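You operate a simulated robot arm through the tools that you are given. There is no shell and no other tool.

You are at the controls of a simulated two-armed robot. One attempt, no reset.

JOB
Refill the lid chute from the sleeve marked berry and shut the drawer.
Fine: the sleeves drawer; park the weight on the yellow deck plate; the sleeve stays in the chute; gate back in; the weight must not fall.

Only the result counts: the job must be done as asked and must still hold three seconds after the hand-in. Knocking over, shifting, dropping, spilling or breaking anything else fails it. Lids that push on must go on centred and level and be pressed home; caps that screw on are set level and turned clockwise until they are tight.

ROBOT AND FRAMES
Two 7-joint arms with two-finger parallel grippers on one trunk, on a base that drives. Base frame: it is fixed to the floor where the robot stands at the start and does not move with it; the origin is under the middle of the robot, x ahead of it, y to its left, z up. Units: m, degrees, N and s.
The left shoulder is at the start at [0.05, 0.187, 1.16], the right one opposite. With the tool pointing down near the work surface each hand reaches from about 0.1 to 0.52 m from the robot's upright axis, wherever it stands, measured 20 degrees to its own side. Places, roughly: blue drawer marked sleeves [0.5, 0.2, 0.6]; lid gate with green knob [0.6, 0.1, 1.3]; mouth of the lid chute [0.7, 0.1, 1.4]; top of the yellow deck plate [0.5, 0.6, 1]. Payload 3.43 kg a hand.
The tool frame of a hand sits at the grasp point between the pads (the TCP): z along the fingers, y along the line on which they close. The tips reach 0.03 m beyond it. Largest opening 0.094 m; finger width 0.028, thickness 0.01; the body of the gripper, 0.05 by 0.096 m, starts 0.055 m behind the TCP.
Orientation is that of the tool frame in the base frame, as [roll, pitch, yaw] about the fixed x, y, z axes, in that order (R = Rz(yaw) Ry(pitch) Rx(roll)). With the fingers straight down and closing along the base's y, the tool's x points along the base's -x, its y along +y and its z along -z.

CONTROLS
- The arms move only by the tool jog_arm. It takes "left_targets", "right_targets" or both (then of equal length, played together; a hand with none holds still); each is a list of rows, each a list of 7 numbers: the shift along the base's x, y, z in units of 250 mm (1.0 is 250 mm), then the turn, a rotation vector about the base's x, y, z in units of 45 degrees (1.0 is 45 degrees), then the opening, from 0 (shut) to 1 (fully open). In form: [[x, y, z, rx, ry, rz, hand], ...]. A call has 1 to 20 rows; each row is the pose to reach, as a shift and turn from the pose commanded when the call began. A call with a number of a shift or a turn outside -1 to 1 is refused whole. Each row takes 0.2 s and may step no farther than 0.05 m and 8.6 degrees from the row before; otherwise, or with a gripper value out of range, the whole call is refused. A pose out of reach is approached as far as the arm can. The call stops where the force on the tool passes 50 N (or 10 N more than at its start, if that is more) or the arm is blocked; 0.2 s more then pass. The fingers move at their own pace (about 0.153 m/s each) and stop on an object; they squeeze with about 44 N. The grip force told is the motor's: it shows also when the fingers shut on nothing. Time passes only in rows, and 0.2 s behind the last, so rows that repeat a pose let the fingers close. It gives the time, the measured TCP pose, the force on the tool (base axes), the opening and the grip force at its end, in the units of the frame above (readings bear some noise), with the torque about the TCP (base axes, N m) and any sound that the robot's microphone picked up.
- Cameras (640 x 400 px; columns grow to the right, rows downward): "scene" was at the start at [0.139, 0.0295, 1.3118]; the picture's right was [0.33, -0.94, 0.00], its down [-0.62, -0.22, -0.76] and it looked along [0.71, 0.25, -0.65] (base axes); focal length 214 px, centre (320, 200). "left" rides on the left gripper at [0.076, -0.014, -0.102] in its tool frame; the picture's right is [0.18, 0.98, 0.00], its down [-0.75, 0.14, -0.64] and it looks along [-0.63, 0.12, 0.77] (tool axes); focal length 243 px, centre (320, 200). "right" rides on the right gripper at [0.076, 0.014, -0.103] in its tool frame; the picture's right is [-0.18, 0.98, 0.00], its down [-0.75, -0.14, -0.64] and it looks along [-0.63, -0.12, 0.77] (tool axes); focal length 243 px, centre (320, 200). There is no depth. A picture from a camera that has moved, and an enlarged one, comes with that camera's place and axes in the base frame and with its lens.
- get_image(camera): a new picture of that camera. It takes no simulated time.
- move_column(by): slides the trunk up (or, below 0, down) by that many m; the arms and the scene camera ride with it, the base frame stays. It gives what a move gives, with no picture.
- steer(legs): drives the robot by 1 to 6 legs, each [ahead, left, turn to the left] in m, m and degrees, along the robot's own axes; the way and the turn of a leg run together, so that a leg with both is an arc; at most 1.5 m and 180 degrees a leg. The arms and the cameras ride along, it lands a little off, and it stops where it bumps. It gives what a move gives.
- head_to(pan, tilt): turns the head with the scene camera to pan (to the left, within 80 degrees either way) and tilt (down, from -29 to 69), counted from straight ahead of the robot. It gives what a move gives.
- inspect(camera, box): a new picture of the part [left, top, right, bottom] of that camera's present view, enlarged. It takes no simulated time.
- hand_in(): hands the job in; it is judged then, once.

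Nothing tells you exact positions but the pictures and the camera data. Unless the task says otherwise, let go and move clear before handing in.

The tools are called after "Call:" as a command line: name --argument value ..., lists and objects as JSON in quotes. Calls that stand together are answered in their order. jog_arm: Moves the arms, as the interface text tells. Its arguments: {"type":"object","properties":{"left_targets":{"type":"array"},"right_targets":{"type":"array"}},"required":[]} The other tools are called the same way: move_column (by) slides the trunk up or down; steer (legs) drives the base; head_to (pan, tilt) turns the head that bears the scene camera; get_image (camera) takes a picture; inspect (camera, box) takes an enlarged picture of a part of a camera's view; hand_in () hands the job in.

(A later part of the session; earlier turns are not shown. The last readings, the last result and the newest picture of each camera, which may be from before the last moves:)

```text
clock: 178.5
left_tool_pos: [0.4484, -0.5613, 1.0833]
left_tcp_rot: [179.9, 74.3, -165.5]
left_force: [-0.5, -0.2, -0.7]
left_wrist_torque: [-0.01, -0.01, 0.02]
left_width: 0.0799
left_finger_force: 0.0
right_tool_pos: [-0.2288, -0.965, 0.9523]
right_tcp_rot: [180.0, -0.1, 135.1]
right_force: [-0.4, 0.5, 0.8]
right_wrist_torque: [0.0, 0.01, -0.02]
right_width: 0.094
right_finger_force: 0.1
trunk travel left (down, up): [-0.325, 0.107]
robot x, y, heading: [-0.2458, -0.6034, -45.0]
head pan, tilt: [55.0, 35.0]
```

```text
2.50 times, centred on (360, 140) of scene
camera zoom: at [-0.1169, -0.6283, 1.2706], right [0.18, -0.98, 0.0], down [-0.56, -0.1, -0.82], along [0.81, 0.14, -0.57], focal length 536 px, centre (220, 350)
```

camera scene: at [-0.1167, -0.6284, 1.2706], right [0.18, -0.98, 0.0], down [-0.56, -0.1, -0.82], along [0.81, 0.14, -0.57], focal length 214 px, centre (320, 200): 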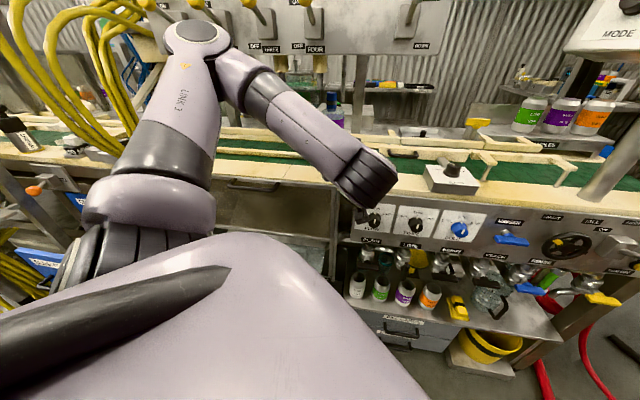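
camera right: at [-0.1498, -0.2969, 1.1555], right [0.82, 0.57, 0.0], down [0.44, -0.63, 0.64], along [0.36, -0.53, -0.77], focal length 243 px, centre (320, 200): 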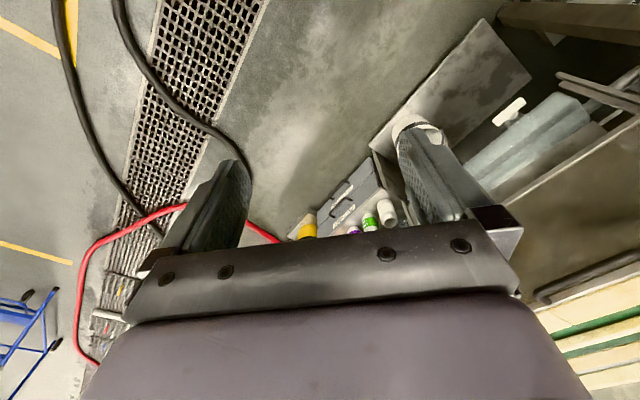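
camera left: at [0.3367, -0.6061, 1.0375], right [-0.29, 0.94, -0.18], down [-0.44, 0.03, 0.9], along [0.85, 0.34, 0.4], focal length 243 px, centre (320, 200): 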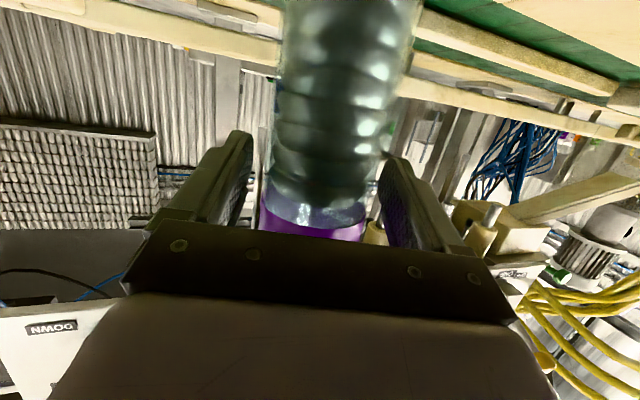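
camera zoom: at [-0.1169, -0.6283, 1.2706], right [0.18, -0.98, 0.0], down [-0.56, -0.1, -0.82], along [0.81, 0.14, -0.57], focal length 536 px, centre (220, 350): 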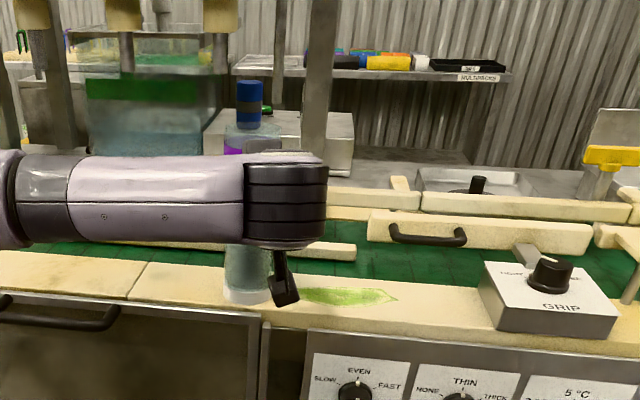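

The fingers straddle the sleeve just under the purple band. Closing.

Call:
jog_arm --left_targets '[[0, 0, 0, 0, 0, 0, 0.7], [0, 0, 0, 0, 0, 0, 0.4], [0, 0, 0, 0, 0, 0, 0], [0, 0, 0, 0, 0, 0, 0], [0, 0, 0, 0, 0, 0, 0]]'

Call:
jog_arm --left_targets '[[0, 0, 0.04, 0, 0, 0, 0], [0, 0, 0.1, 0, 0, 0, 0], [0, 0, 0.2, 0, 0, 0, 0], [0, 0, 0.3, 0, 0, 0, 0], [0, 0, 0.4, 0, 0, 0, 0]]'

Call:
get_image --camera "scene"

Call:
get_image --camera "left"

```text
clock: 179.7
left_tool_pos: [0.4482, -0.5624, 1.0837]
left_tcp_rot: [180.0, 74.2, -165.4]
left_force: [1.2, 0.2, 0.8]
left_wrist_torque: [0.04, -0.08, 0.01]
left_width: 0.0601
left_finger_force: 44.3
right_tool_pos: [-0.2291, -0.9664, 0.9528]
right_tcp_rot: [180.0, -0.2, 135.1]
right_force: [0.0, -0.4, 0.2]
right_wrist_torque: [-0.04, 0.0, 0.0]
right_width: 0.0941
right_finger_force: 0.0
trunk travel left (down, up): [-0.325, 0.107]
robot x, y, heading: [-0.2484, -0.6028, -45.0]
head pan, tilt: [55.0, 35.0]
```

```text
clock: 180.9
left_tool_pos: [0.4474, -0.5639, 1.1848]
left_tcp_rot: [179.6, 74.3, -165.6]
left_force: [0.6, -0.3, -1.5]
left_wrist_torque: [0.0, -0.01, 0.0]
left_width: 0.0603
left_finger_force: 44.0
right_tool_pos: [-0.2278, -0.9655, 0.953]
right_tcp_rot: [180.0, -0.2, 135.1]
right_force: [0.1, 0.3, -0.7]
right_wrist_torque: [0.0, -0.02, -0.02]
right_width: 0.0939
right_finger_force: 0.1
trunk travel left (down, up): [-0.325, 0.107]
robot x, y, heading: [-0.247, -0.6055, -44.7]
head pan, tilt: [55.0, 35.0]
```

```text
taken
camera scene: at [-0.1168, -0.6284, 1.2706], right [0.18, -0.98, 0.0], down [-0.56, -0.1, -0.82], along [0.81, 0.14, -0.57], focal length 214 px, centre (320, 200)
```

scene: 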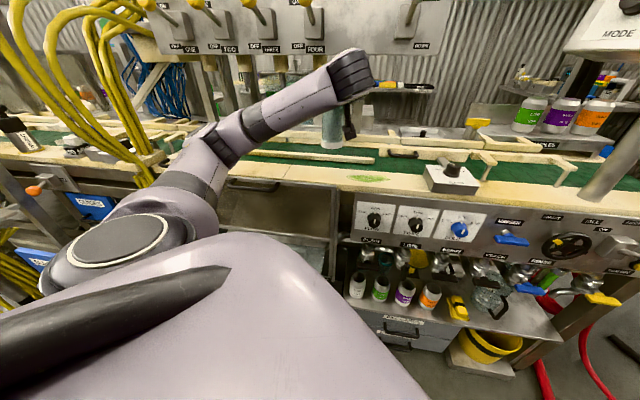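

```text
taken
camera left: at [0.337, -0.6072, 1.1385], right [-0.3, 0.94, -0.18], down [-0.43, 0.03, 0.9], along [0.85, 0.34, 0.4], focal length 243 px, centre (320, 200)
```

left: 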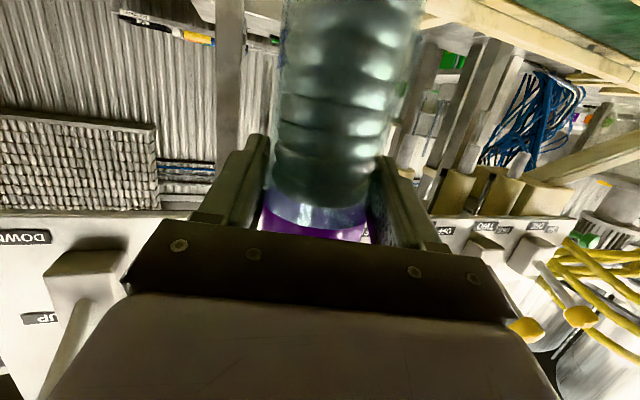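

Regrasped and lifted at 60 mm. The open drawer would be in the robot's way at the chute, so I'll shut it first with the right hand while the left holds the sleeve. First I'll back away and tuck the left hand.

Call:
steer --legs '[[-0.15, -0.15, 0]]'

Call:
move_column --by 0.1

Call:
jog_arm --left_targets '[[-0.04, 0.0, 0.12, 0, 0, -0.15, 0], [-0.08, 0.0, 0.24, 0, 0, -0.3, 0], [-0.12, 0.0, 0.36, 0, 0, -0.45, 0], [-0.16, 0.0, 0.48, 0, 0, -0.6, 0], [-0.2, 0.0, 0.6, 0, 0, -0.75, 0]]'

Call:
get_image --camera "scene"

Call:
get_image --camera "left"

```text
clock: 182.9
left_tool_pos: [0.2362, -0.5667, 1.184]
left_tcp_rot: [-180.0, 74.2, -165.5]
left_force: [0.3, -0.5, -1.9]
left_wrist_torque: [-0.01, 0.04, -0.02]
left_width: 0.0601
left_finger_force: 44.5
right_tool_pos: [-0.4409, -0.965, 0.9528]
right_tcp_rot: [179.9, -0.1, 134.9]
right_force: [-0.2, -0.6, -0.1]
right_wrist_torque: [-0.02, -0.01, 0.01]
right_width: 0.0938
right_finger_force: 0.0
trunk travel left (down, up): [-0.325, 0.107]
robot x, y, heading: [-0.4622, -0.6037, -45.0]
head pan, tilt: [55.0, 35.0]
```

```text
clock: 184.2
left_tool_pos: [0.2358, -0.5655, 1.2837]
left_tcp_rot: [179.9, 74.1, -165.6]
left_force: [-0.2, 0.0, -1.7]
left_wrist_torque: [-0.01, 0.0, 0.0]
left_width: 0.0603
left_finger_force: 43.6
right_tool_pos: [-0.4419, -0.9654, 1.053]
right_tcp_rot: [-180.0, -0.1, 135.1]
right_force: [-0.1, -0.3, 0.3]
right_wrist_torque: [-0.04, -0.01, 0.01]
right_width: 0.0941
right_finger_force: 0.1
trunk travel left (down, up): [-0.425, 0.007]
robot x, y, heading: [-0.4581, -0.6047, -45.0]
head pan, tilt: [55.0, 35.0]
```

```text
clock: 185.4
left_tool_pos: [0.1855, -0.5677, 1.4346]
left_tcp_rot: [179.8, 74.2, 160.3]
left_force: [-0.2, 0.4, -2.5]
left_wrist_torque: [0.0, 0.0, -0.02]
left_width: 0.0603
left_finger_force: 44.4
right_tool_pos: [-0.4416, -0.9657, 1.0526]
right_tcp_rot: [179.9, -0.2, 135.0]
right_force: [0.1, 0.1, 0.1]
right_wrist_torque: [0.02, -0.02, 0.0]
right_width: 0.0939
right_finger_force: 0.0
trunk travel left (down, up): [-0.425, 0.007]
robot x, y, heading: [-0.4587, -0.6049, -45.1]
head pan, tilt: [55.0, 35.0]
```

```text
taken
camera scene: at [-0.3295, -0.6292, 1.3706], right [0.17, -0.98, 0.0], down [-0.56, -0.1, -0.82], along [0.81, 0.14, -0.57], focal length 214 px, centre (320, 200)
```

scene: 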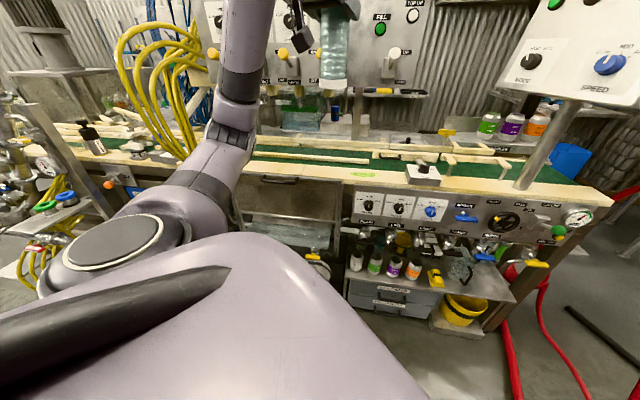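

```text
taken
camera left: at [0.0687, -0.5393, 1.3884], right [0.28, 0.94, -0.18], down [-0.34, 0.27, 0.9], along [0.9, -0.19, 0.4], focal length 243 px, centre (320, 200)
```

left: 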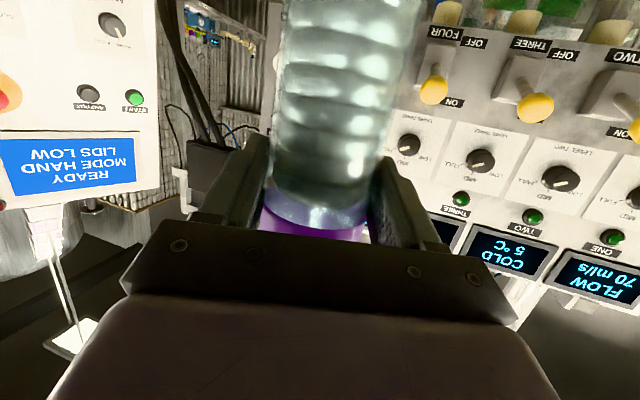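

Call:
jog_arm --left_targets '[[-0.12, -0.12, 0, 0, 0, 0, 0], [-0.24, -0.24, 0, 0, 0, 0, 0], [-0.36, -0.36, 0, 0, 0, 0, 0], [-0.48, -0.48, 0, 0, 0, 0, 0], [-0.6, -0.6, 0, 0, 0, 0, 0], [-0.7, -0.7, 0, 0, 0, 0, 0]]'

Call:
steer --legs '[[0, 0, 45]]'

Call:
head_to --pan 30 --tilt 30

Call:
get_image --camera "scene"

```text
clock: 186.8
left_tool_pos: [0.0097, -0.739, 1.434]
left_tcp_rot: [-180.0, 74.3, 160.5]
left_force: [-0.1, 0.5, -1.5]
left_wrist_torque: [-0.01, 0.0, -0.03]
left_width: 0.0604
left_finger_force: 43.6
right_tool_pos: [-0.442, -0.9655, 1.0527]
right_tcp_rot: [-179.9, -0.1, 134.9]
right_force: [-0.3, 0.3, 0.5]
right_wrist_torque: [0.0, -0.03, 0.01]
right_width: 0.094
right_finger_force: 0.0
trunk travel left (down, up): [-0.425, 0.007]
robot x, y, heading: [-0.4594, -0.6043, -44.6]
head pan, tilt: [55.0, 35.0]
```

```text
clock: 189.3
left_tool_pos: [-0.035, -0.3598, 1.4335]
left_tcp_rot: [-180.0, 74.2, -153.4]
left_force: [-0.1, -0.1, -1.4]
left_wrist_torque: [-0.02, 0.03, 0.0]
left_width: 0.0601
left_finger_force: 43.8
right_tool_pos: [-0.1874, -0.8435, 1.0518]
right_tcp_rot: [-180.0, 0.0, -179.2]
right_force: [-0.1, -0.1, 0.3]
right_wrist_torque: [0.01, -0.01, 0.01]
right_width: 0.094
right_finger_force: 0.0
trunk travel left (down, up): [-0.425, 0.007]
robot x, y, heading: [-0.4563, -0.603, 0.6]
head pan, tilt: [55.0, 35.0]
```

```text
clock: 190.2
left_tool_pos: [-0.0356, -0.3609, 1.4332]
left_tcp_rot: [179.9, 74.2, -153.6]
left_force: [-0.6, 0.5, -1.9]
left_wrist_torque: [-0.01, 0.03, 0.01]
left_width: 0.06
left_finger_force: 44.0
right_tool_pos: [-0.1872, -0.8448, 1.0528]
right_tcp_rot: [-180.0, 0.0, -179.2]
right_force: [0.3, -0.3, -0.7]
right_wrist_torque: [0.03, 0.02, 0.03]
right_width: 0.0939
right_finger_force: 0.1
trunk travel left (down, up): [-0.425, 0.007]
robot x, y, heading: [-0.4568, -0.6039, 0.9]
head pan, tilt: [30.0, 30.0]
```

```text
taken
camera scene: at [-0.3212, -0.5556, 1.3784], right [0.51, -0.86, 0.0], down [-0.43, -0.26, -0.87], along [0.74, 0.44, -0.5], focal length 214 px, centre (320, 200)
```

scene: 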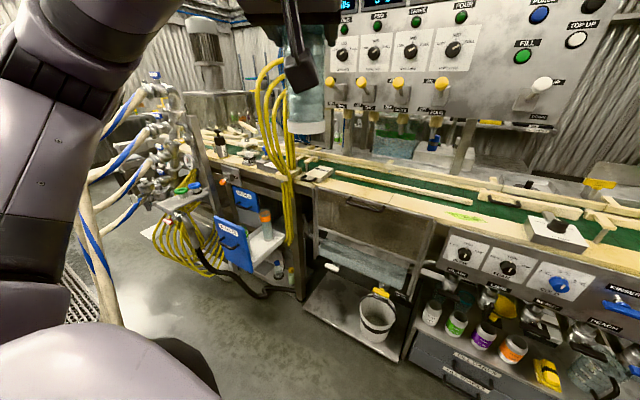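

The left hand is tucked with the sleeve held up. Now I'll move left to the drawer and prepare the right hand with shut fingers to push it closed.

Call:
steer --legs '[[0, 0.71, -0.8]]'

Call:
jog_arm --right_targets '[[0.08, 0.14, 0, 0, 0, 0, 0], [0.16, 0.28, 0, 0, 0, 0, 0], [0.24, 0.42, 0, 0, 0, 0, 0], [0.32, 0.56, 0, 0, 0, 0, 0], [0.4, 0.7, 0, 0, 0, 0, 0], [0.48, 0.84, 0, 0, 0, 0, 0], [0.56, 0.98, 0, 0, 0, 0, 0]]'

Call:
head_to --pan 10 --tilt 40

Call:
get_image --camera "scene"

Call:
get_image --camera "right"

```text
clock: 196.9
left_tool_pos: [-0.0363, 0.3509, 1.4329]
left_tcp_rot: [-180.0, 74.3, -154.5]
left_force: [-0.5, -0.1, -2.3]
left_wrist_torque: [-0.01, 0.02, 0.0]
left_width: 0.0601
left_finger_force: 43.7
right_tool_pos: [-0.1947, -0.1303, 1.053]
right_tcp_rot: [-179.9, -0.1, 179.9]
right_force: [-0.2, 0.4, -0.9]
right_wrist_torque: [-0.02, -0.01, -0.02]
right_width: 0.0942
right_finger_force: 0.1
trunk travel left (down, up): [-0.425, 0.007]
robot x, y, heading: [-0.462, 0.1165, 0.0]
head pan, tilt: [30.0, 30.0]
```

```text
clock: 198.5
left_tool_pos: [-0.0363, 0.3506, 1.4344]
left_tcp_rot: [180.0, 74.2, -154.4]
left_force: [0.2, 0.4, -2.1]
left_wrist_torque: [-0.02, -0.02, 0.0]
left_width: 0.0603
left_finger_force: 43.9
right_tool_pos: [-0.0564, 0.1182, 1.0513]
right_tcp_rot: [-179.9, -0.1, 179.9]
right_force: [1.0, 0.1, 0.5]
right_wrist_torque: [-0.08, -0.02, 0.01]
right_width: 0.0
right_finger_force: 33.1
trunk travel left (down, up): [-0.425, 0.007]
robot x, y, heading: [-0.4624, 0.1152, -0.3]
head pan, tilt: [30.0, 30.0]
```

```text
clock: 199.3
left_tool_pos: [-0.0364, 0.3509, 1.4338]
left_tcp_rot: [179.9, 74.2, -154.5]
left_force: [1.6, 0.5, -1.3]
left_wrist_torque: [-0.03, 0.01, -0.02]
left_width: 0.0602
left_finger_force: 44.0
right_tool_pos: [-0.0551, 0.1162, 1.0513]
right_tcp_rot: [180.0, 0.0, 179.9]
right_force: [1.0, 0.5, 0.8]
right_wrist_torque: [0.03, 0.02, -0.01]
right_width: 0.0001
right_finger_force: 33.0
trunk travel left (down, up): [-0.425, 0.007]
robot x, y, heading: [-0.4641, 0.1162, -0.5]
head pan, tilt: [10.0, 40.0]
```

```text
taken
camera scene: at [-0.3193, 0.1298, 1.3631], right [0.17, -0.98, 0.0], down [-0.63, -0.11, -0.77], along [0.75, 0.13, -0.64], focal length 214 px, centre (320, 200)
```

scene: 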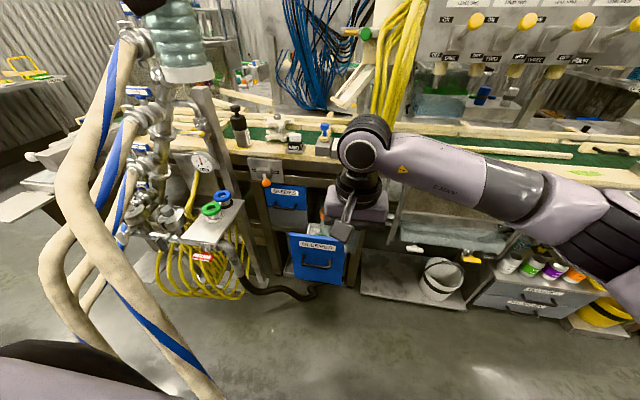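

```text
taken
camera right: at [-0.131, 0.1322, 1.1542], right [0.19, 0.98, 0.0], down [0.75, -0.14, 0.64], along [0.63, -0.12, -0.77], focal length 243 px, centre (320, 200)
```

right: 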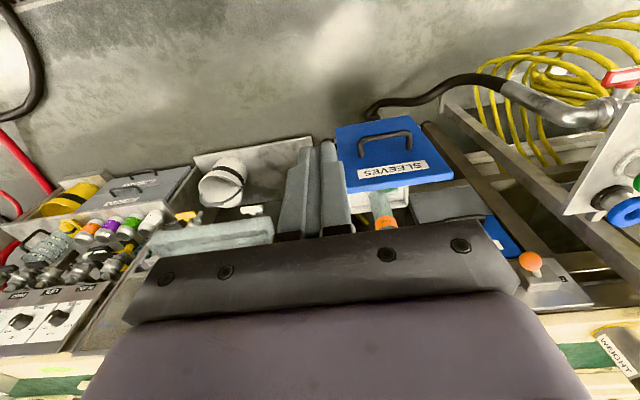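

Call:
jog_arm --left_targets '[[0, 0, 0.1, 0, 0, 0, 0], [0, 0, 0.2, 0, 0, 0, 0], [0, 0, 0.3, 0, 0, 0, 0], [0, 0, 0.4, 0, 0, 0, 0]]' --right_targets '[[0.06, 0.05, -0.06, 0, 0, 0, 0], [0.12, 0.1, -0.12, 0, 0, 0, 0], [0.18, 0.15, -0.18, 0, 0, 0, 0], [0.24, 0.2, -0.24, 0, 0, 0, 0]]'

Call:
move_column --by -0.24

Call:
get_image --camera "scene"

Call:
get_image --camera "right"

```text
clock: 200.3
left_tool_pos: [-0.0373, 0.3504, 1.5345]
left_tcp_rot: [179.8, 74.2, -154.7]
left_force: [0.5, -0.2, -1.4]
left_wrist_torque: [-0.01, 0.03, -0.01]
left_width: 0.0603
left_finger_force: 44.7
right_tool_pos: [0.0042, 0.167, 0.9929]
right_tcp_rot: [179.9, 0.0, 179.9]
right_force: [0.5, 0.2, -0.1]
right_wrist_torque: [0.01, 0.01, 0.03]
right_width: 0.0001
right_finger_force: 32.9
trunk travel left (down, up): [-0.425, 0.007]
robot x, y, heading: [-0.4613, 0.1147, -0.1]
head pan, tilt: [10.0, 40.0]
```

```text
clock: 202.8
left_tool_pos: [-0.0361, 0.3516, 1.2944]
left_tcp_rot: [179.8, 74.2, -154.6]
left_force: [-0.8, -0.7, -2.0]
left_wrist_torque: [-0.01, -0.02, 0.0]
left_width: 0.0603
left_finger_force: 43.4
right_tool_pos: [0.004, 0.1666, 0.7534]
right_tcp_rot: [-180.0, -0.1, 179.9]
right_force: [0.5, -0.1, 0.4]
right_wrist_torque: [-0.03, -0.01, -0.01]
right_width: 0.0
right_finger_force: 32.9
trunk travel left (down, up): [-0.185, 0.247]
robot x, y, heading: [-0.4617, 0.1131, -0.3]
head pan, tilt: [10.0, 40.0]
```

```text
taken
camera scene: at [-0.3194, 0.1297, 1.1231], right [0.17, -0.99, 0.0], down [-0.63, -0.11, -0.77], along [0.75, 0.13, -0.64], focal length 214 px, centre (320, 200)
```

scene: 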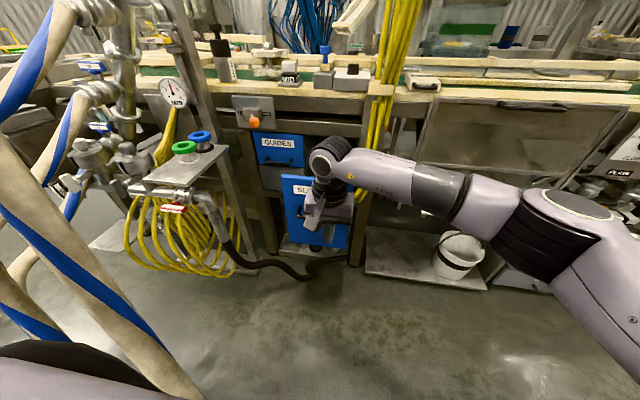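

```text
taken
camera right: at [-0.0711, 0.1815, 0.8567], right [0.19, 0.98, 0.0], down [0.75, -0.14, 0.64], along [0.63, -0.12, -0.77], focal length 243 px, centre (320, 200)
```

right: 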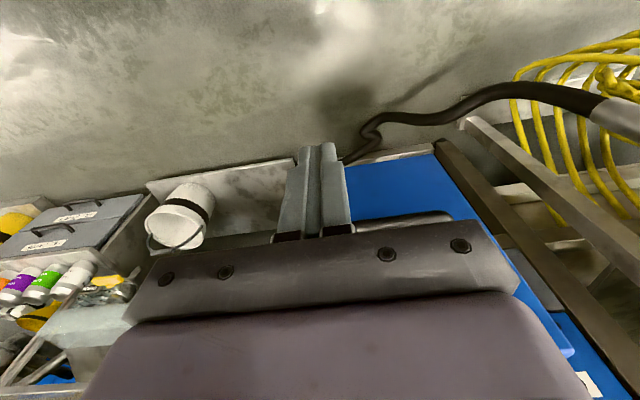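

I'll tilt the right hand forward so only the fingertips push the drawer front and the wrist stays clear of the frame.

Call:
jog_arm --right_targets '[[0, 0, 0.01, 0, -0.166, 0, 0], [0, 0, 0.02, 0, -0.333, 0, 0], [0, 0, 0.03, 0, -0.5, 0, 0], [0, 0, 0.04, 0, -0.666, 0, 0], [0, 0, 0.05, 0, -0.833, 0, 0], [0, 0, 0.06, 0, -1.0, 0, 0]]'

Call:
get_image --camera "right"

Call:
inspect --camera "scene" --box '[230, 100, 430, 260]'

```text
clock: 204.2
left_tool_pos: [-0.0367, 0.3499, 1.2949]
left_tcp_rot: [180.0, 74.2, -154.5]
left_force: [-0.6, 0.0, -1.8]
left_wrist_torque: [0.01, 0.03, 0.06]
left_width: 0.0602
left_finger_force: 44.0
right_tool_pos: [0.0035, 0.1661, 0.7683]
right_tcp_rot: [179.9, 45.0, 179.8]
right_force: [0.0, 0.0, 0.2]
right_wrist_torque: [0.0, 0.0, 0.01]
right_width: 0.0
right_finger_force: 33.1
trunk travel left (down, up): [-0.185, 0.247]
robot x, y, heading: [-0.4645, 0.1142, -0.3]
head pan, tilt: [10.0, 40.0]
```

```text
taken
camera right: at [-0.1216, 0.1814, 0.788], right [0.13, 0.98, 0.13], down [0.08, -0.14, 0.99], along [0.99, -0.12, -0.1], focal length 243 px, centre (320, 200)
```

right: 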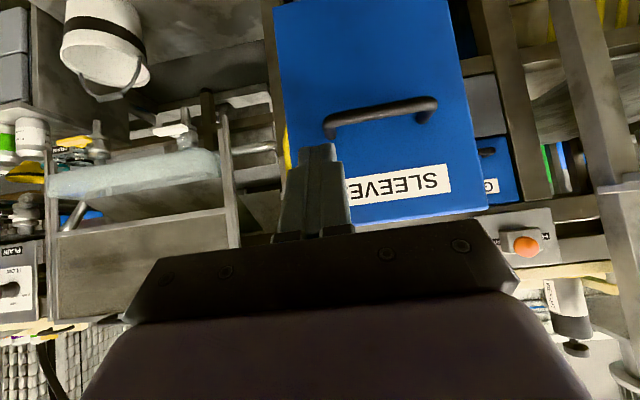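

```text
2.50 times, centred on (330, 180) of scene
camera zoom: at [-0.3194, 0.1297, 1.123], right [0.17, -0.99, 0.0], down [-0.63, -0.11, -0.77], along [0.75, 0.13, -0.64], focal length 536 px, centre (295, 250)
```

zoom: 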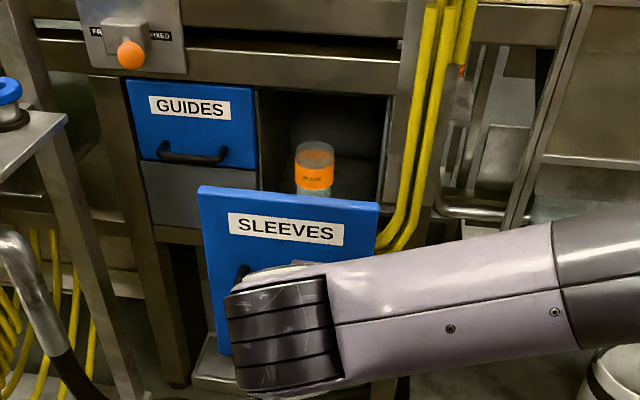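

Call:
head_to --pan 70 --tilt 20

Call:
get_image --camera "scene"

```text
clock: 205.5
left_tool_pos: [-0.0362, 0.3501, 1.2941]
left_tcp_rot: [179.9, 74.1, -154.5]
left_force: [0.0, -0.1, -2.0]
left_wrist_torque: [-0.02, 0.01, 0.03]
left_width: 0.0603
left_finger_force: 43.9
right_tool_pos: [0.0029, 0.166, 0.7686]
right_tcp_rot: [179.9, 44.9, 179.9]
right_force: [0.7, 0.4, 0.4]
right_wrist_torque: [-0.02, 0.05, 0.02]
right_width: 0.0001
right_finger_force: 33.4
trunk travel left (down, up): [-0.185, 0.247]
robot x, y, heading: [-0.4652, 0.114, -0.1]
head pan, tilt: [70.0, 20.0]
```

```text
taken
camera scene: at [-0.371, 0.2025, 1.1544], right [0.94, -0.34, 0.0], down [-0.12, -0.32, -0.94], along [0.32, 0.88, -0.34], focal length 214 px, centre (320, 200)
```

scene: 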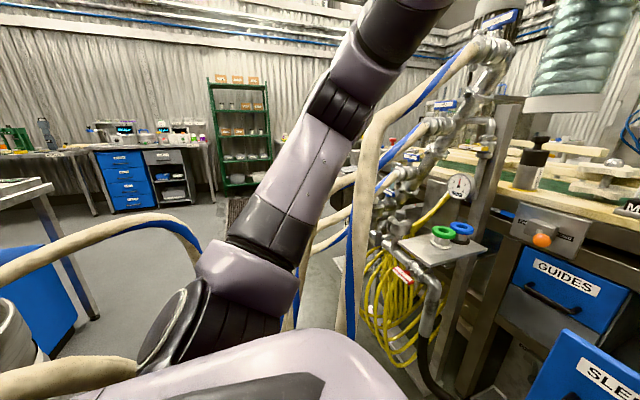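

Call:
head_to --pan 25 --tilt 35

Call:
steer --legs '[[0.2, 0, 0]]'

Call:
get_image --camera "scene"

Call:
get_image --camera "right"

```text
clock: 206.7
left_tool_pos: [-0.0367, 0.3501, 1.2941]
left_tcp_rot: [180.0, 74.1, -154.6]
left_force: [0.1, 0.4, -1.6]
left_wrist_torque: [0.03, 0.0, -0.02]
left_width: 0.06
left_finger_force: 44.0
right_tool_pos: [0.0043, 0.1664, 0.7685]
right_tcp_rot: [179.9, 44.8, 179.9]
right_force: [-0.3, 0.1, 0.0]
right_wrist_torque: [0.0, 0.0, 0.03]
right_width: 0.0
right_finger_force: 32.8
trunk travel left (down, up): [-0.185, 0.247]
robot x, y, heading: [-0.4638, 0.1111, -0.2]
head pan, tilt: [25.0, 35.0]
```

```text
clock: 208.2
left_tool_pos: [0.1606, 0.3501, 1.2931]
left_tcp_rot: [179.8, 74.2, -154.5]
left_force: [-0.5, 0.2, -2.8]
left_wrist_torque: [-0.01, -0.03, 0.02]
left_width: 0.0603
left_finger_force: 43.6
right_tool_pos: [0.2002, 0.1657, 0.7683]
right_tcp_rot: [180.0, 44.8, 179.7]
right_force: [0.2, 0.6, 0.2]
right_wrist_torque: [0.0, -0.03, 0.01]
right_width: 0.0
right_finger_force: 33.1
trunk travel left (down, up): [-0.185, 0.247]
robot x, y, heading: [-0.265, 0.1132, -0.3]
head pan, tilt: [25.0, 35.0]
```

```text
taken
camera scene: at [-0.1264, 0.1516, 1.1305], right [0.42, -0.91, 0.0], down [-0.52, -0.24, -0.82], along [0.74, 0.34, -0.57], focal length 214 px, centre (320, 200)
```

scene: 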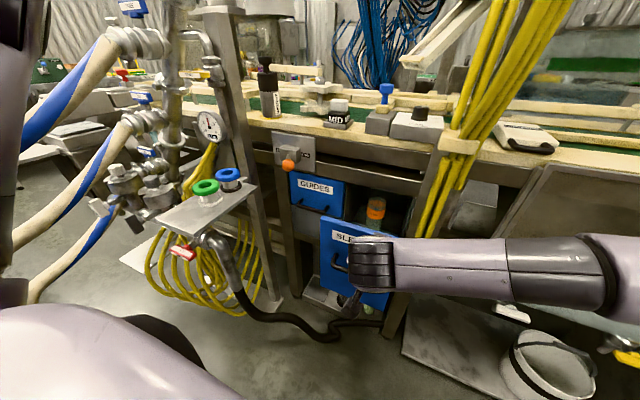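

```text
taken
camera right: at [0.0753, 0.1807, 0.788], right [0.13, 0.98, 0.13], down [0.08, -0.14, 0.99], along [0.99, -0.12, -0.1], focal length 243 px, centre (320, 200)
```

right: 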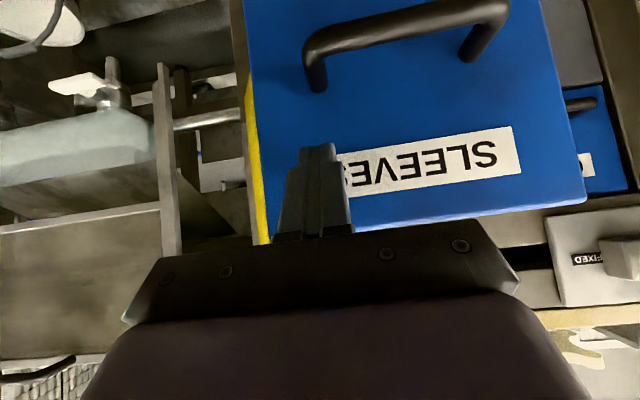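

The drawer is moving in with little force. Continuing to push.

Call:
steer --legs '[[0.14, 0, 0.2]]'

Call:
get_image --camera "scene"

Call:
get_image --camera "right"

```text
clock: 209.6
left_tool_pos: [0.2999, 0.3499, 1.2943]
left_tcp_rot: [179.9, 74.1, -154.5]
left_force: [0.3, -1.1, -1.8]
left_wrist_torque: [0.03, 0.01, -0.01]
left_width: 0.0601
left_finger_force: 44.0
right_tool_pos: [0.3398, 0.1656, 0.7687]
right_tcp_rot: [179.8, 44.8, 179.8]
right_force: [-0.6, 0.0, -0.9]
right_wrist_torque: [0.03, -0.04, -0.02]
right_width: 0.0002
right_finger_force: 32.9
trunk travel left (down, up): [-0.185, 0.247]
robot x, y, heading: [-0.1304, 0.1143, 0.0]
head pan, tilt: [25.0, 35.0]
```

```text
taken
camera scene: at [0.0129, 0.1516, 1.1305], right [0.42, -0.91, 0.0], down [-0.52, -0.24, -0.82], along [0.74, 0.35, -0.57], focal length 214 px, centre (320, 200)
```

scene: 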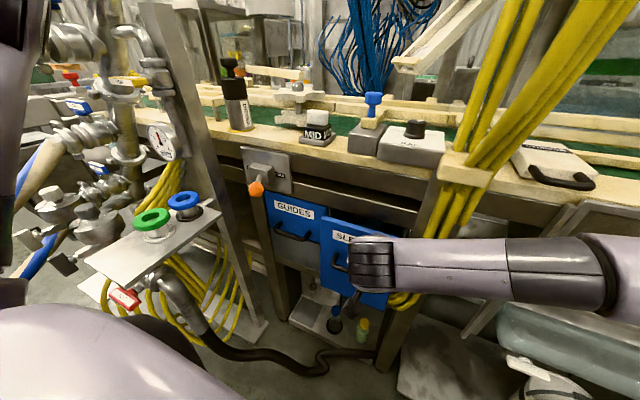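

```text
taken
camera right: at [0.2146, 0.181, 0.788], right [0.13, 0.98, 0.13], down [0.08, -0.14, 0.99], along [0.99, -0.12, -0.1], focal length 243 px, centre (320, 200)
```

right: 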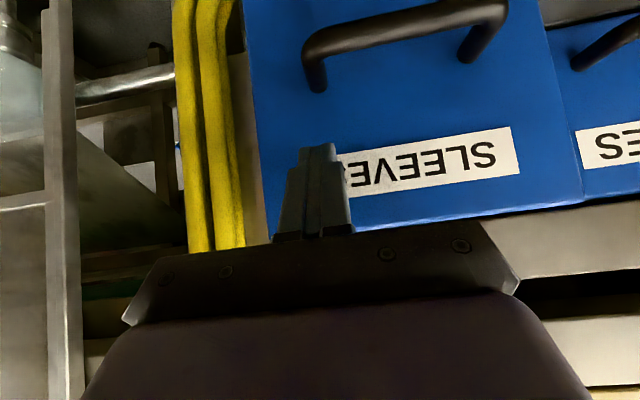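

Call:
jog_arm --right_targets '[[0.04, 0.01, 0, 0, 0, 0, 0], [0.08, 0.02, 0, 0, 0, 0, 0], [0.12, 0.03, 0, 0, 0, 0, 0], [0.16, 0.04, 0, 0, 0, 0, 0], [0.19, 0.04, 0, 0, 0, 0, 0], [0.21, 0.04, 0, 0, 0, 0, 0], [0.23, 0.04, 0, 0, 0, 0, 0], [0.25, 0.04, 0, 0, 0, 0, 0]]'

Call:
get_image --camera "right"

Call:
get_image --camera "scene"

```text
clock: 211.2
left_tool_pos: [0.297, 0.3499, 1.2939]
left_tcp_rot: [179.7, 74.2, -154.6]
left_force: [0.1, -0.7, -2.6]
left_wrist_torque: [-0.02, -0.01, 0.0]
left_width: 0.0602
left_finger_force: 44.2
right_tool_pos: [0.3886, 0.1767, 0.7666]
right_tcp_rot: [-179.9, 43.9, -179.6]
right_force: [-13.3, -2.4, 6.0]
right_wrist_torque: [-0.02, -0.03, -0.07]
right_width: 0.0001
right_finger_force: 32.8
trunk travel left (down, up): [-0.185, 0.247]
robot x, y, heading: [-0.1243, 0.1113, -0.2]
head pan, tilt: [25.0, 35.0]
stopped in row 8 (right hand): the force on the tool passed its limit at 55 N (the readings are from after the stop); the commanded pose is now the measured one
```

```text
taken
camera right: at [0.2641, 0.192, 0.7883], right [0.12, 0.98, 0.13], down [0.1, -0.14, 0.99], along [0.99, -0.11, -0.11], focal length 243 px, centre (320, 200)
```

right: 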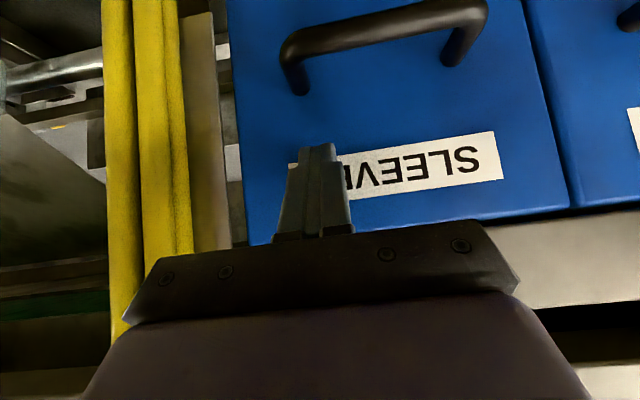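

```text
taken
camera scene: at [0.0105, 0.1509, 1.1309], right [0.42, -0.91, 0.0], down [-0.52, -0.24, -0.82], along [0.74, 0.34, -0.57], focal length 214 px, centre (320, 200)
```

scene: 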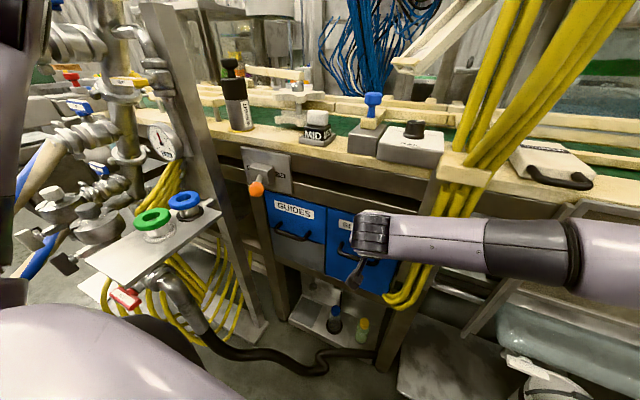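

The drawer is flush with its neighbour and hit its stop, so it is shut. I'll withdraw the right hand and go back, then head for the chute pose.

Call:
jog_arm --right_targets '[[-0.12, 0, 0.02, 0, 0, 0, 0], [-0.28, 0, 0.04, 0, 0.1, 0, 0], [-0.44, -0.02, 0.06, 0, 0.25, 0, 0], [-0.56, -0.1, 0.08, 0, 0.42, 0, 0], [-0.6, -0.24, 0.1, 0, 0.58, 0, 0], [-0.6, -0.4, 0.12, 0, 0.75, 0, 0], [-0.6, -0.56, 0.12, 0, 0.9, 0, 0]]'

Call:
inspect --camera "scene" --box '[240, 160, 440, 320]'

```text
clock: 212.8
left_tool_pos: [0.2985, 0.349, 1.2942]
left_tcp_rot: [179.7, 74.2, -154.6]
left_force: [0.4, 1.3, -1.9]
left_wrist_torque: [-0.01, 0.01, 0.02]
left_width: 0.06
left_finger_force: 44.0
right_tool_pos: [0.2401, 0.0363, 0.7993]
right_tcp_rot: [179.9, 3.3, -179.7]
right_force: [-1.1, 0.4, 0.5]
right_wrist_torque: [-0.02, 0.03, 0.01]
right_width: 0.0001
right_finger_force: 33.1
trunk travel left (down, up): [-0.185, 0.247]
robot x, y, heading: [-0.1286, 0.1122, 0.1]
head pan, tilt: [25.0, 35.0]
```

```text
2.50 times, centred on (340, 240) of scene
camera zoom: at [0.012, 0.151, 1.1306], right [0.42, -0.91, 0.0], down [-0.52, -0.24, -0.82], along [0.74, 0.34, -0.57], focal length 536 px, centre (270, 100)
```

zoom: 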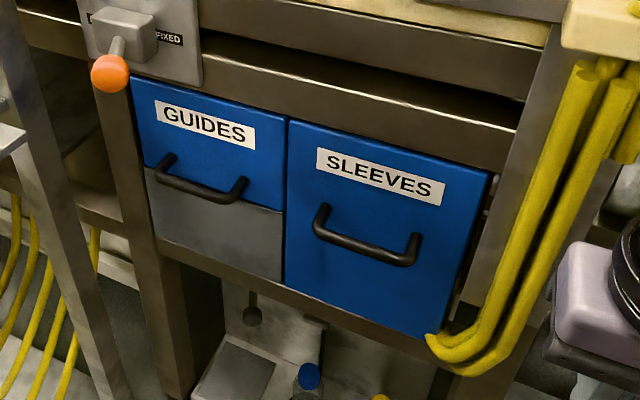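

The drawer is flush and shut. Now I'll tuck the right hand, back off, raise the trunk, turn to -45° and set the left hand for the chute.

Call:
jog_arm --right_targets '[[-0.08, -0.12, 0.04, 0, 0, 0, 0], [-0.16, -0.24, 0.08, 0, 0, 0, 0], [-0.24, -0.36, 0.12, 0, 0, 0, 0], [-0.32, -0.48, 0.16, 0, 0, 0, 0], [-0.4, -0.6, 0.2, 0, 0, 0, 0]]'

Call:
steer --legs '[[-0.2, -0.06, 0]]'

Call:
move_column --by 0.247

Call:
steer --legs '[[0, 0, -45]]'

Call:
jog_arm --left_targets '[[-0.03, 0.16, 0.04, 0, 0, 0, 0], [-0.06, 0.32, 0.08, 0, 0, 0, 0], [-0.09, 0.48, 0.12, 0, 0, 0, 0], [-0.12, 0.64, 0.16, 0, 0, 0, 0], [-0.15, 0.8, 0.2, 0, 0, 0, 0], [-0.18, 0.94, 0.2, 0, 0, 0, 0]]'

Call:
head_to --pan 45 --tilt 15

Call:
get_image --camera "scene"

Call:
get_image --camera "left"

```text
clock: 214.1
left_tool_pos: [0.2988, 0.3502, 1.2941]
left_tcp_rot: [179.9, 74.2, -154.5]
left_force: [-0.1, -0.4, -1.7]
left_wrist_torque: [0.0, 0.01, 0.01]
left_width: 0.0602
left_finger_force: 43.9
right_tool_pos: [0.1414, -0.1131, 0.8477]
right_tcp_rot: [179.8, 3.6, -179.7]
right_force: [0.0, 0.6, -0.2]
right_wrist_torque: [0.03, 0.0, 0.01]
right_width: 0.0
right_finger_force: 33.5
trunk travel left (down, up): [-0.185, 0.247]
robot x, y, heading: [-0.1257, 0.108, 0.1]
head pan, tilt: [25.0, 35.0]
```

```text
clock: 215.7
left_tool_pos: [0.0953, 0.2912, 1.2952]
left_tcp_rot: [179.8, 74.2, -154.3]
left_force: [0.1, -0.2, -1.9]
left_wrist_torque: [0.0, 0.01, 0.01]
left_width: 0.06
left_finger_force: 43.9
right_tool_pos: [-0.0596, -0.1711, 0.8484]
right_tcp_rot: [179.9, 3.6, -179.6]
right_force: [0.0, -0.5, 0.5]
right_wrist_torque: [-0.02, -0.05, -0.01]
right_width: 0.0
right_finger_force: 33.3
trunk travel left (down, up): [-0.185, 0.247]
robot x, y, heading: [-0.3322, 0.0553, 0.1]
head pan, tilt: [25.0, 35.0]
```

```text
clock: 218.2
left_tool_pos: [0.0961, 0.2917, 1.54]
left_tcp_rot: [179.8, 74.2, -154.3]
left_force: [0.8, -0.1, -1.4]
left_wrist_torque: [-0.01, 0.01, -0.01]
left_width: 0.0599
left_finger_force: 44.0
right_tool_pos: [-0.0596, -0.1714, 1.0942]
right_tcp_rot: [179.9, 3.7, -179.6]
right_force: [-0.3, 0.7, -0.7]
right_wrist_torque: [-0.02, 0.0, 0.05]
right_width: 0.0
right_finger_force: 33.1
trunk travel left (down, up): [-0.432, 0.0]
robot x, y, heading: [-0.3296, 0.0515, 0.0]
head pan, tilt: [25.0, 35.0]
```

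```text
clock: 220.7
left_tool_pos: [0.1389, -0.0792, 1.54]
left_tcp_rot: [179.8, 74.2, 160.6]
left_force: [0.2, -0.1, -2.1]
left_wrist_torque: [0.0, 0.01, 0.02]
left_width: 0.0601
left_finger_force: 43.2
right_tool_pos: [-0.2969, -0.2973, 1.0936]
right_tcp_rot: [-180.0, 3.6, 135.4]
right_force: [-1.3, -0.4, 0.3]
right_wrist_torque: [0.0, -0.01, 0.04]
right_width: 0.0
right_finger_force: 33.3
trunk travel left (down, up): [-0.432, 0.0]
robot x, y, heading: [-0.3263, 0.0581, -44.9]
head pan, tilt: [25.0, 35.0]
```

```text
clock: 222.1
left_tool_pos: [0.1293, 0.1347, 1.5883]
left_tcp_rot: [-180.0, 74.3, 160.7]
left_force: [-0.7, 0.6, -1.8]
left_wrist_torque: [0.0, 0.02, 0.02]
left_width: 0.0599
left_finger_force: 43.8
left hand out of reach, approached as far as the arm can: row 5, 6
right_tool_pos: [-0.2966, -0.2962, 1.0942]
right_tcp_rot: [179.9, 3.6, 135.4]
right_force: [0.0, 0.2, -0.4]
right_wrist_torque: [0.0, 0.0, 0.01]
right_width: 0.0001
right_finger_force: 33.3
trunk travel left (down, up): [-0.432, 0.0]
robot x, y, heading: [-0.3316, 0.053, -44.7]
head pan, tilt: [25.0, 35.0]
```

```text
clock: 222.9
left_tool_pos: [0.1283, 0.1321, 1.588]
left_tcp_rot: [179.9, 74.3, 160.7]
left_force: [-0.7, -0.8, -1.2]
left_wrist_torque: [0.04, 0.02, 0.0]
left_width: 0.0603
left_finger_force: 44.1
right_tool_pos: [-0.2969, -0.2976, 1.0941]
right_tcp_rot: [179.9, 3.6, 135.5]
right_force: [-0.1, 0.1, 0.6]
right_wrist_torque: [0.0, 0.0, 0.02]
right_width: 0.0
right_finger_force: 33.0
trunk travel left (down, up): [-0.432, 0.0]
robot x, y, heading: [-0.3282, 0.0566, -45.0]
head pan, tilt: [45.0, 15.0]
```

```text
taken
camera scene: at [-0.1939, 0.0133, 1.4091], right [0.0, -1.0, 0.0], down [-0.26, 0.0, -0.97], along [0.97, 0.0, -0.26], focal length 214 px, centre (320, 200)
```

scene: 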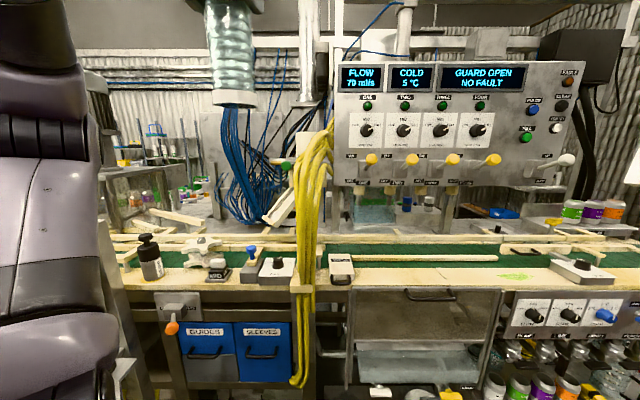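

```text
taken
camera left: at [0.0123, 0.1591, 1.5428], right [0.28, 0.94, -0.18], down [-0.34, 0.27, 0.9], along [0.9, -0.19, 0.4], focal length 243 px, centre (320, 200)
```

left: 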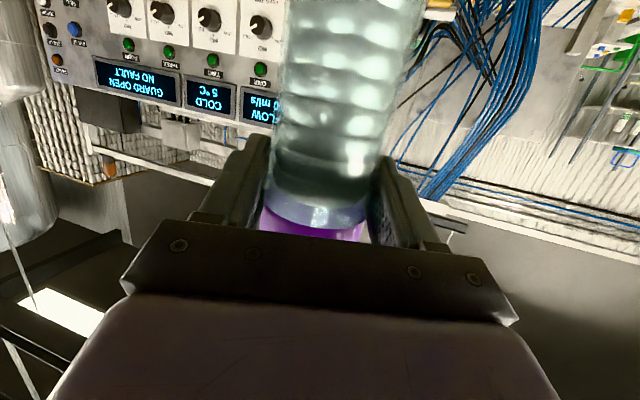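

Call:
steer --legs '[[0.205, 0.287, 0]]'

Call:
get_image --camera "scene"

Call:
get_image --camera "left"

```text
clock: 226.0
left_tool_pos: [0.4771, 0.1872, 1.5886]
left_tcp_rot: [179.9, 74.3, 160.5]
left_force: [-0.5, 0.2, -2.4]
left_wrist_torque: [0.01, -0.01, -0.02]
left_width: 0.0598
left_finger_force: 43.6
right_tool_pos: [0.0495, -0.2413, 1.0943]
right_tcp_rot: [179.9, 3.6, 135.3]
right_force: [-0.6, 0.3, 0.7]
right_wrist_torque: [0.0, -0.04, 0.02]
right_width: 0.0001
right_finger_force: 33.1
trunk travel left (down, up): [-0.432, 0.0]
robot x, y, heading: [0.0172, 0.1082, -45.1]
head pan, tilt: [45.0, 15.0]
```

```text
taken
camera scene: at [0.1533, 0.0689, 1.4091], right [0.0, -1.0, 0.0], down [-0.26, 0.0, -0.97], along [0.97, 0.0, -0.26], focal length 214 px, centre (320, 200)
```

scene: 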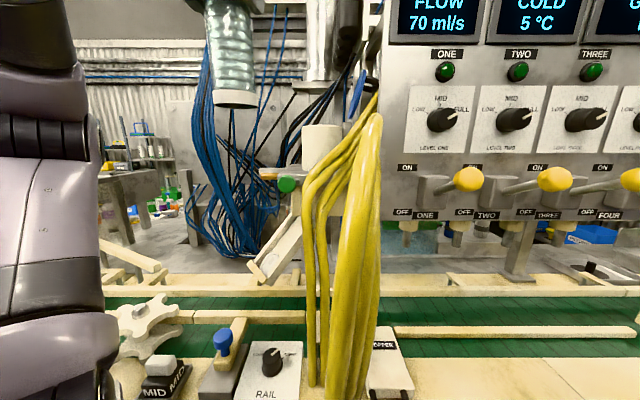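

```text
taken
camera left: at [0.36, 0.2141, 1.5427], right [0.28, 0.94, -0.18], down [-0.34, 0.27, 0.9], along [0.9, -0.19, 0.4], focal length 243 px, centre (320, 200)
```

left: 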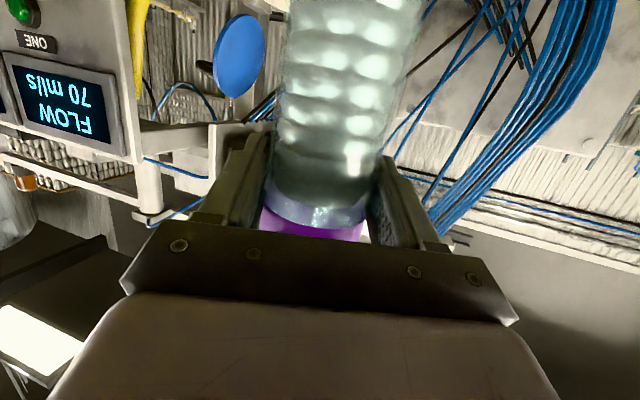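

Call:
inspect --camera "scene" --box '[200, 40, 400, 240]'

```text
2.00 times, centred on (300, 140) of scene
camera zoom: at [0.1533, 0.0689, 1.4091], right [0.0, -1.0, 0.0], down [-0.26, 0.0, -0.97], along [0.97, 0.0, -0.26], focal length 429 px, centre (360, 320)
```

zoom: 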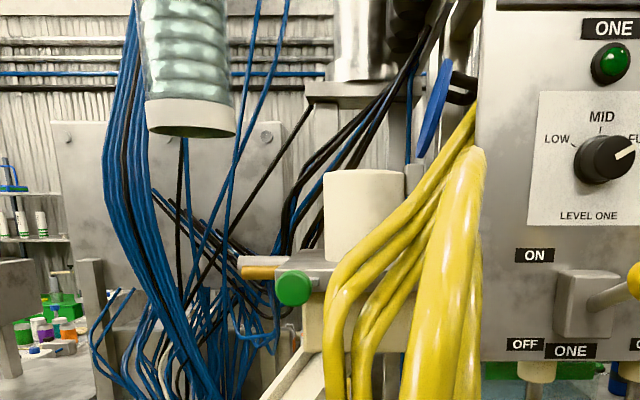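

The chute tube is clear in view, with its centre near [0.717, 0.062]. I'll close in a bit with the base, then lift the sleeve and approach above the tube.

Call:
steer --legs '[[0.035, 0.005, 0]]'

Call:
jog_arm --left_targets '[[0.06, -0.02, 0.06, 0, 0, 0, 0], [0.14, -0.05, 0.12, 0, 0, 0, 0], [0.24, -0.1, 0.18, 0, 0, 0, 0], [0.34, -0.15, 0.2, 0, 0, 0, 0]]'

Call:
inspect --camera "scene" --box '[200, 0, 400, 200]'

```text
clock: 226.9
left_tool_pos: [0.5064, 0.1654, 1.5894]
left_tcp_rot: [179.8, 74.2, 160.5]
left_force: [-0.2, -0.5, -1.6]
left_wrist_torque: [0.01, -0.01, 0.01]
left_width: 0.0601
left_finger_force: 43.7
right_tool_pos: [0.0781, -0.2621, 1.0938]
right_tcp_rot: [179.9, 3.5, 135.3]
right_force: [-0.1, -0.7, -0.2]
right_wrist_torque: [0.01, 0.03, 0.0]
right_width: 0.0
right_finger_force: 33.1
trunk travel left (down, up): [-0.432, 0.0]
robot x, y, heading: [0.0467, 0.0884, -44.9]
head pan, tilt: [45.0, 15.0]
```

```text
clock: 227.9
left_tool_pos: [0.5906, 0.1281, 1.6395]
left_tcp_rot: [179.8, 74.1, 160.4]
left_force: [0.6, -0.5, -2.0]
left_wrist_torque: [0.02, 0.03, -0.02]
left_width: 0.0602
left_finger_force: 44.1
right_tool_pos: [0.0777, -0.2634, 1.0933]
right_tcp_rot: [179.9, 3.5, 135.4]
right_force: [0.2, 0.4, 0.3]
right_wrist_torque: [0.02, 0.02, -0.01]
right_width: 0.0
right_finger_force: 33.2
trunk travel left (down, up): [-0.432, 0.0]
robot x, y, heading: [0.047, 0.0885, -45.0]
head pan, tilt: [45.0, 15.0]
```

```text
2.00 times, centred on (300, 100) of scene
camera zoom: at [0.1819, 0.0473, 1.409], right [0.0, -1.0, 0.0], down [-0.26, 0.0, -0.97], along [0.97, 0.0, -0.26], focal length 429 px, centre (360, 400)
```

zoom: 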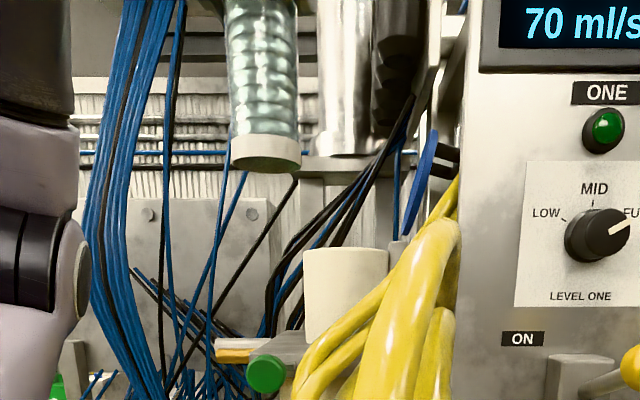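

Call:
jog_arm --left_targets '[[0.12, -0.065, -0.02, 0, 0, 0, 0], [0.24, -0.13, -0.06, 0, 0, 0, 0], [0.36, -0.194, -0.1, 0, 0, 0, 0], [0.44, -0.236, -0.14, 0, 0, 0, 0], [0.476, -0.256, -0.14, 0, 0, 0, 0]]'

Call:
inspect --camera "scene" --box '[230, 30, 390, 150]'

Call:
get_image --camera "left"

```text
clock: 229.1
left_tool_pos: [0.7084, 0.0639, 1.6038]
left_tcp_rot: [179.8, 74.4, 160.4]
left_force: [-0.5, 0.9, -1.0]
left_wrist_torque: [0.01, -0.01, 0.0]
left_width: 0.0603
left_finger_force: 43.8
right_tool_pos: [0.0775, -0.2624, 1.0947]
right_tcp_rot: [-180.0, 3.6, 135.3]
right_force: [0.0, -0.5, -0.1]
right_wrist_torque: [-0.01, 0.02, -0.01]
right_width: 0.0001
right_finger_force: 33.0
trunk travel left (down, up): [-0.432, 0.0]
robot x, y, heading: [0.0424, 0.0864, -45.2]
head pan, tilt: [45.0, 15.0]
```

```text
3.33 times, centred on (310, 90) of scene
camera zoom: at [0.1812, 0.0476, 1.4091], right [0.0, -1.0, 0.0], down [-0.26, 0.0, -0.97], along [0.97, 0.0, -0.26], focal length 715 px, centre (353, 567)
```

zoom: 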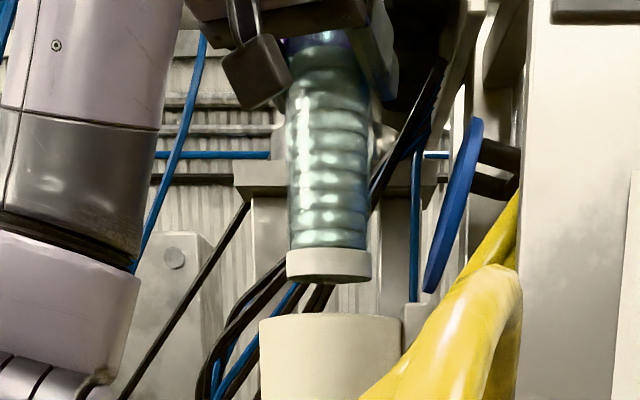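

```text
taken
camera left: at [0.5918, 0.09, 1.557], right [0.28, 0.94, -0.18], down [-0.34, 0.27, 0.9], along [0.9, -0.19, 0.4], focal length 243 px, centre (320, 200)
```

left: 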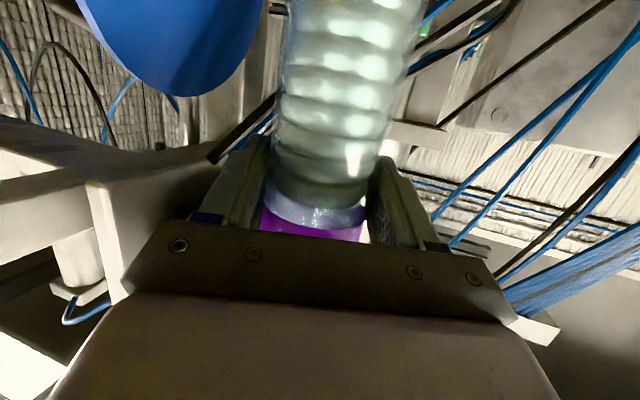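

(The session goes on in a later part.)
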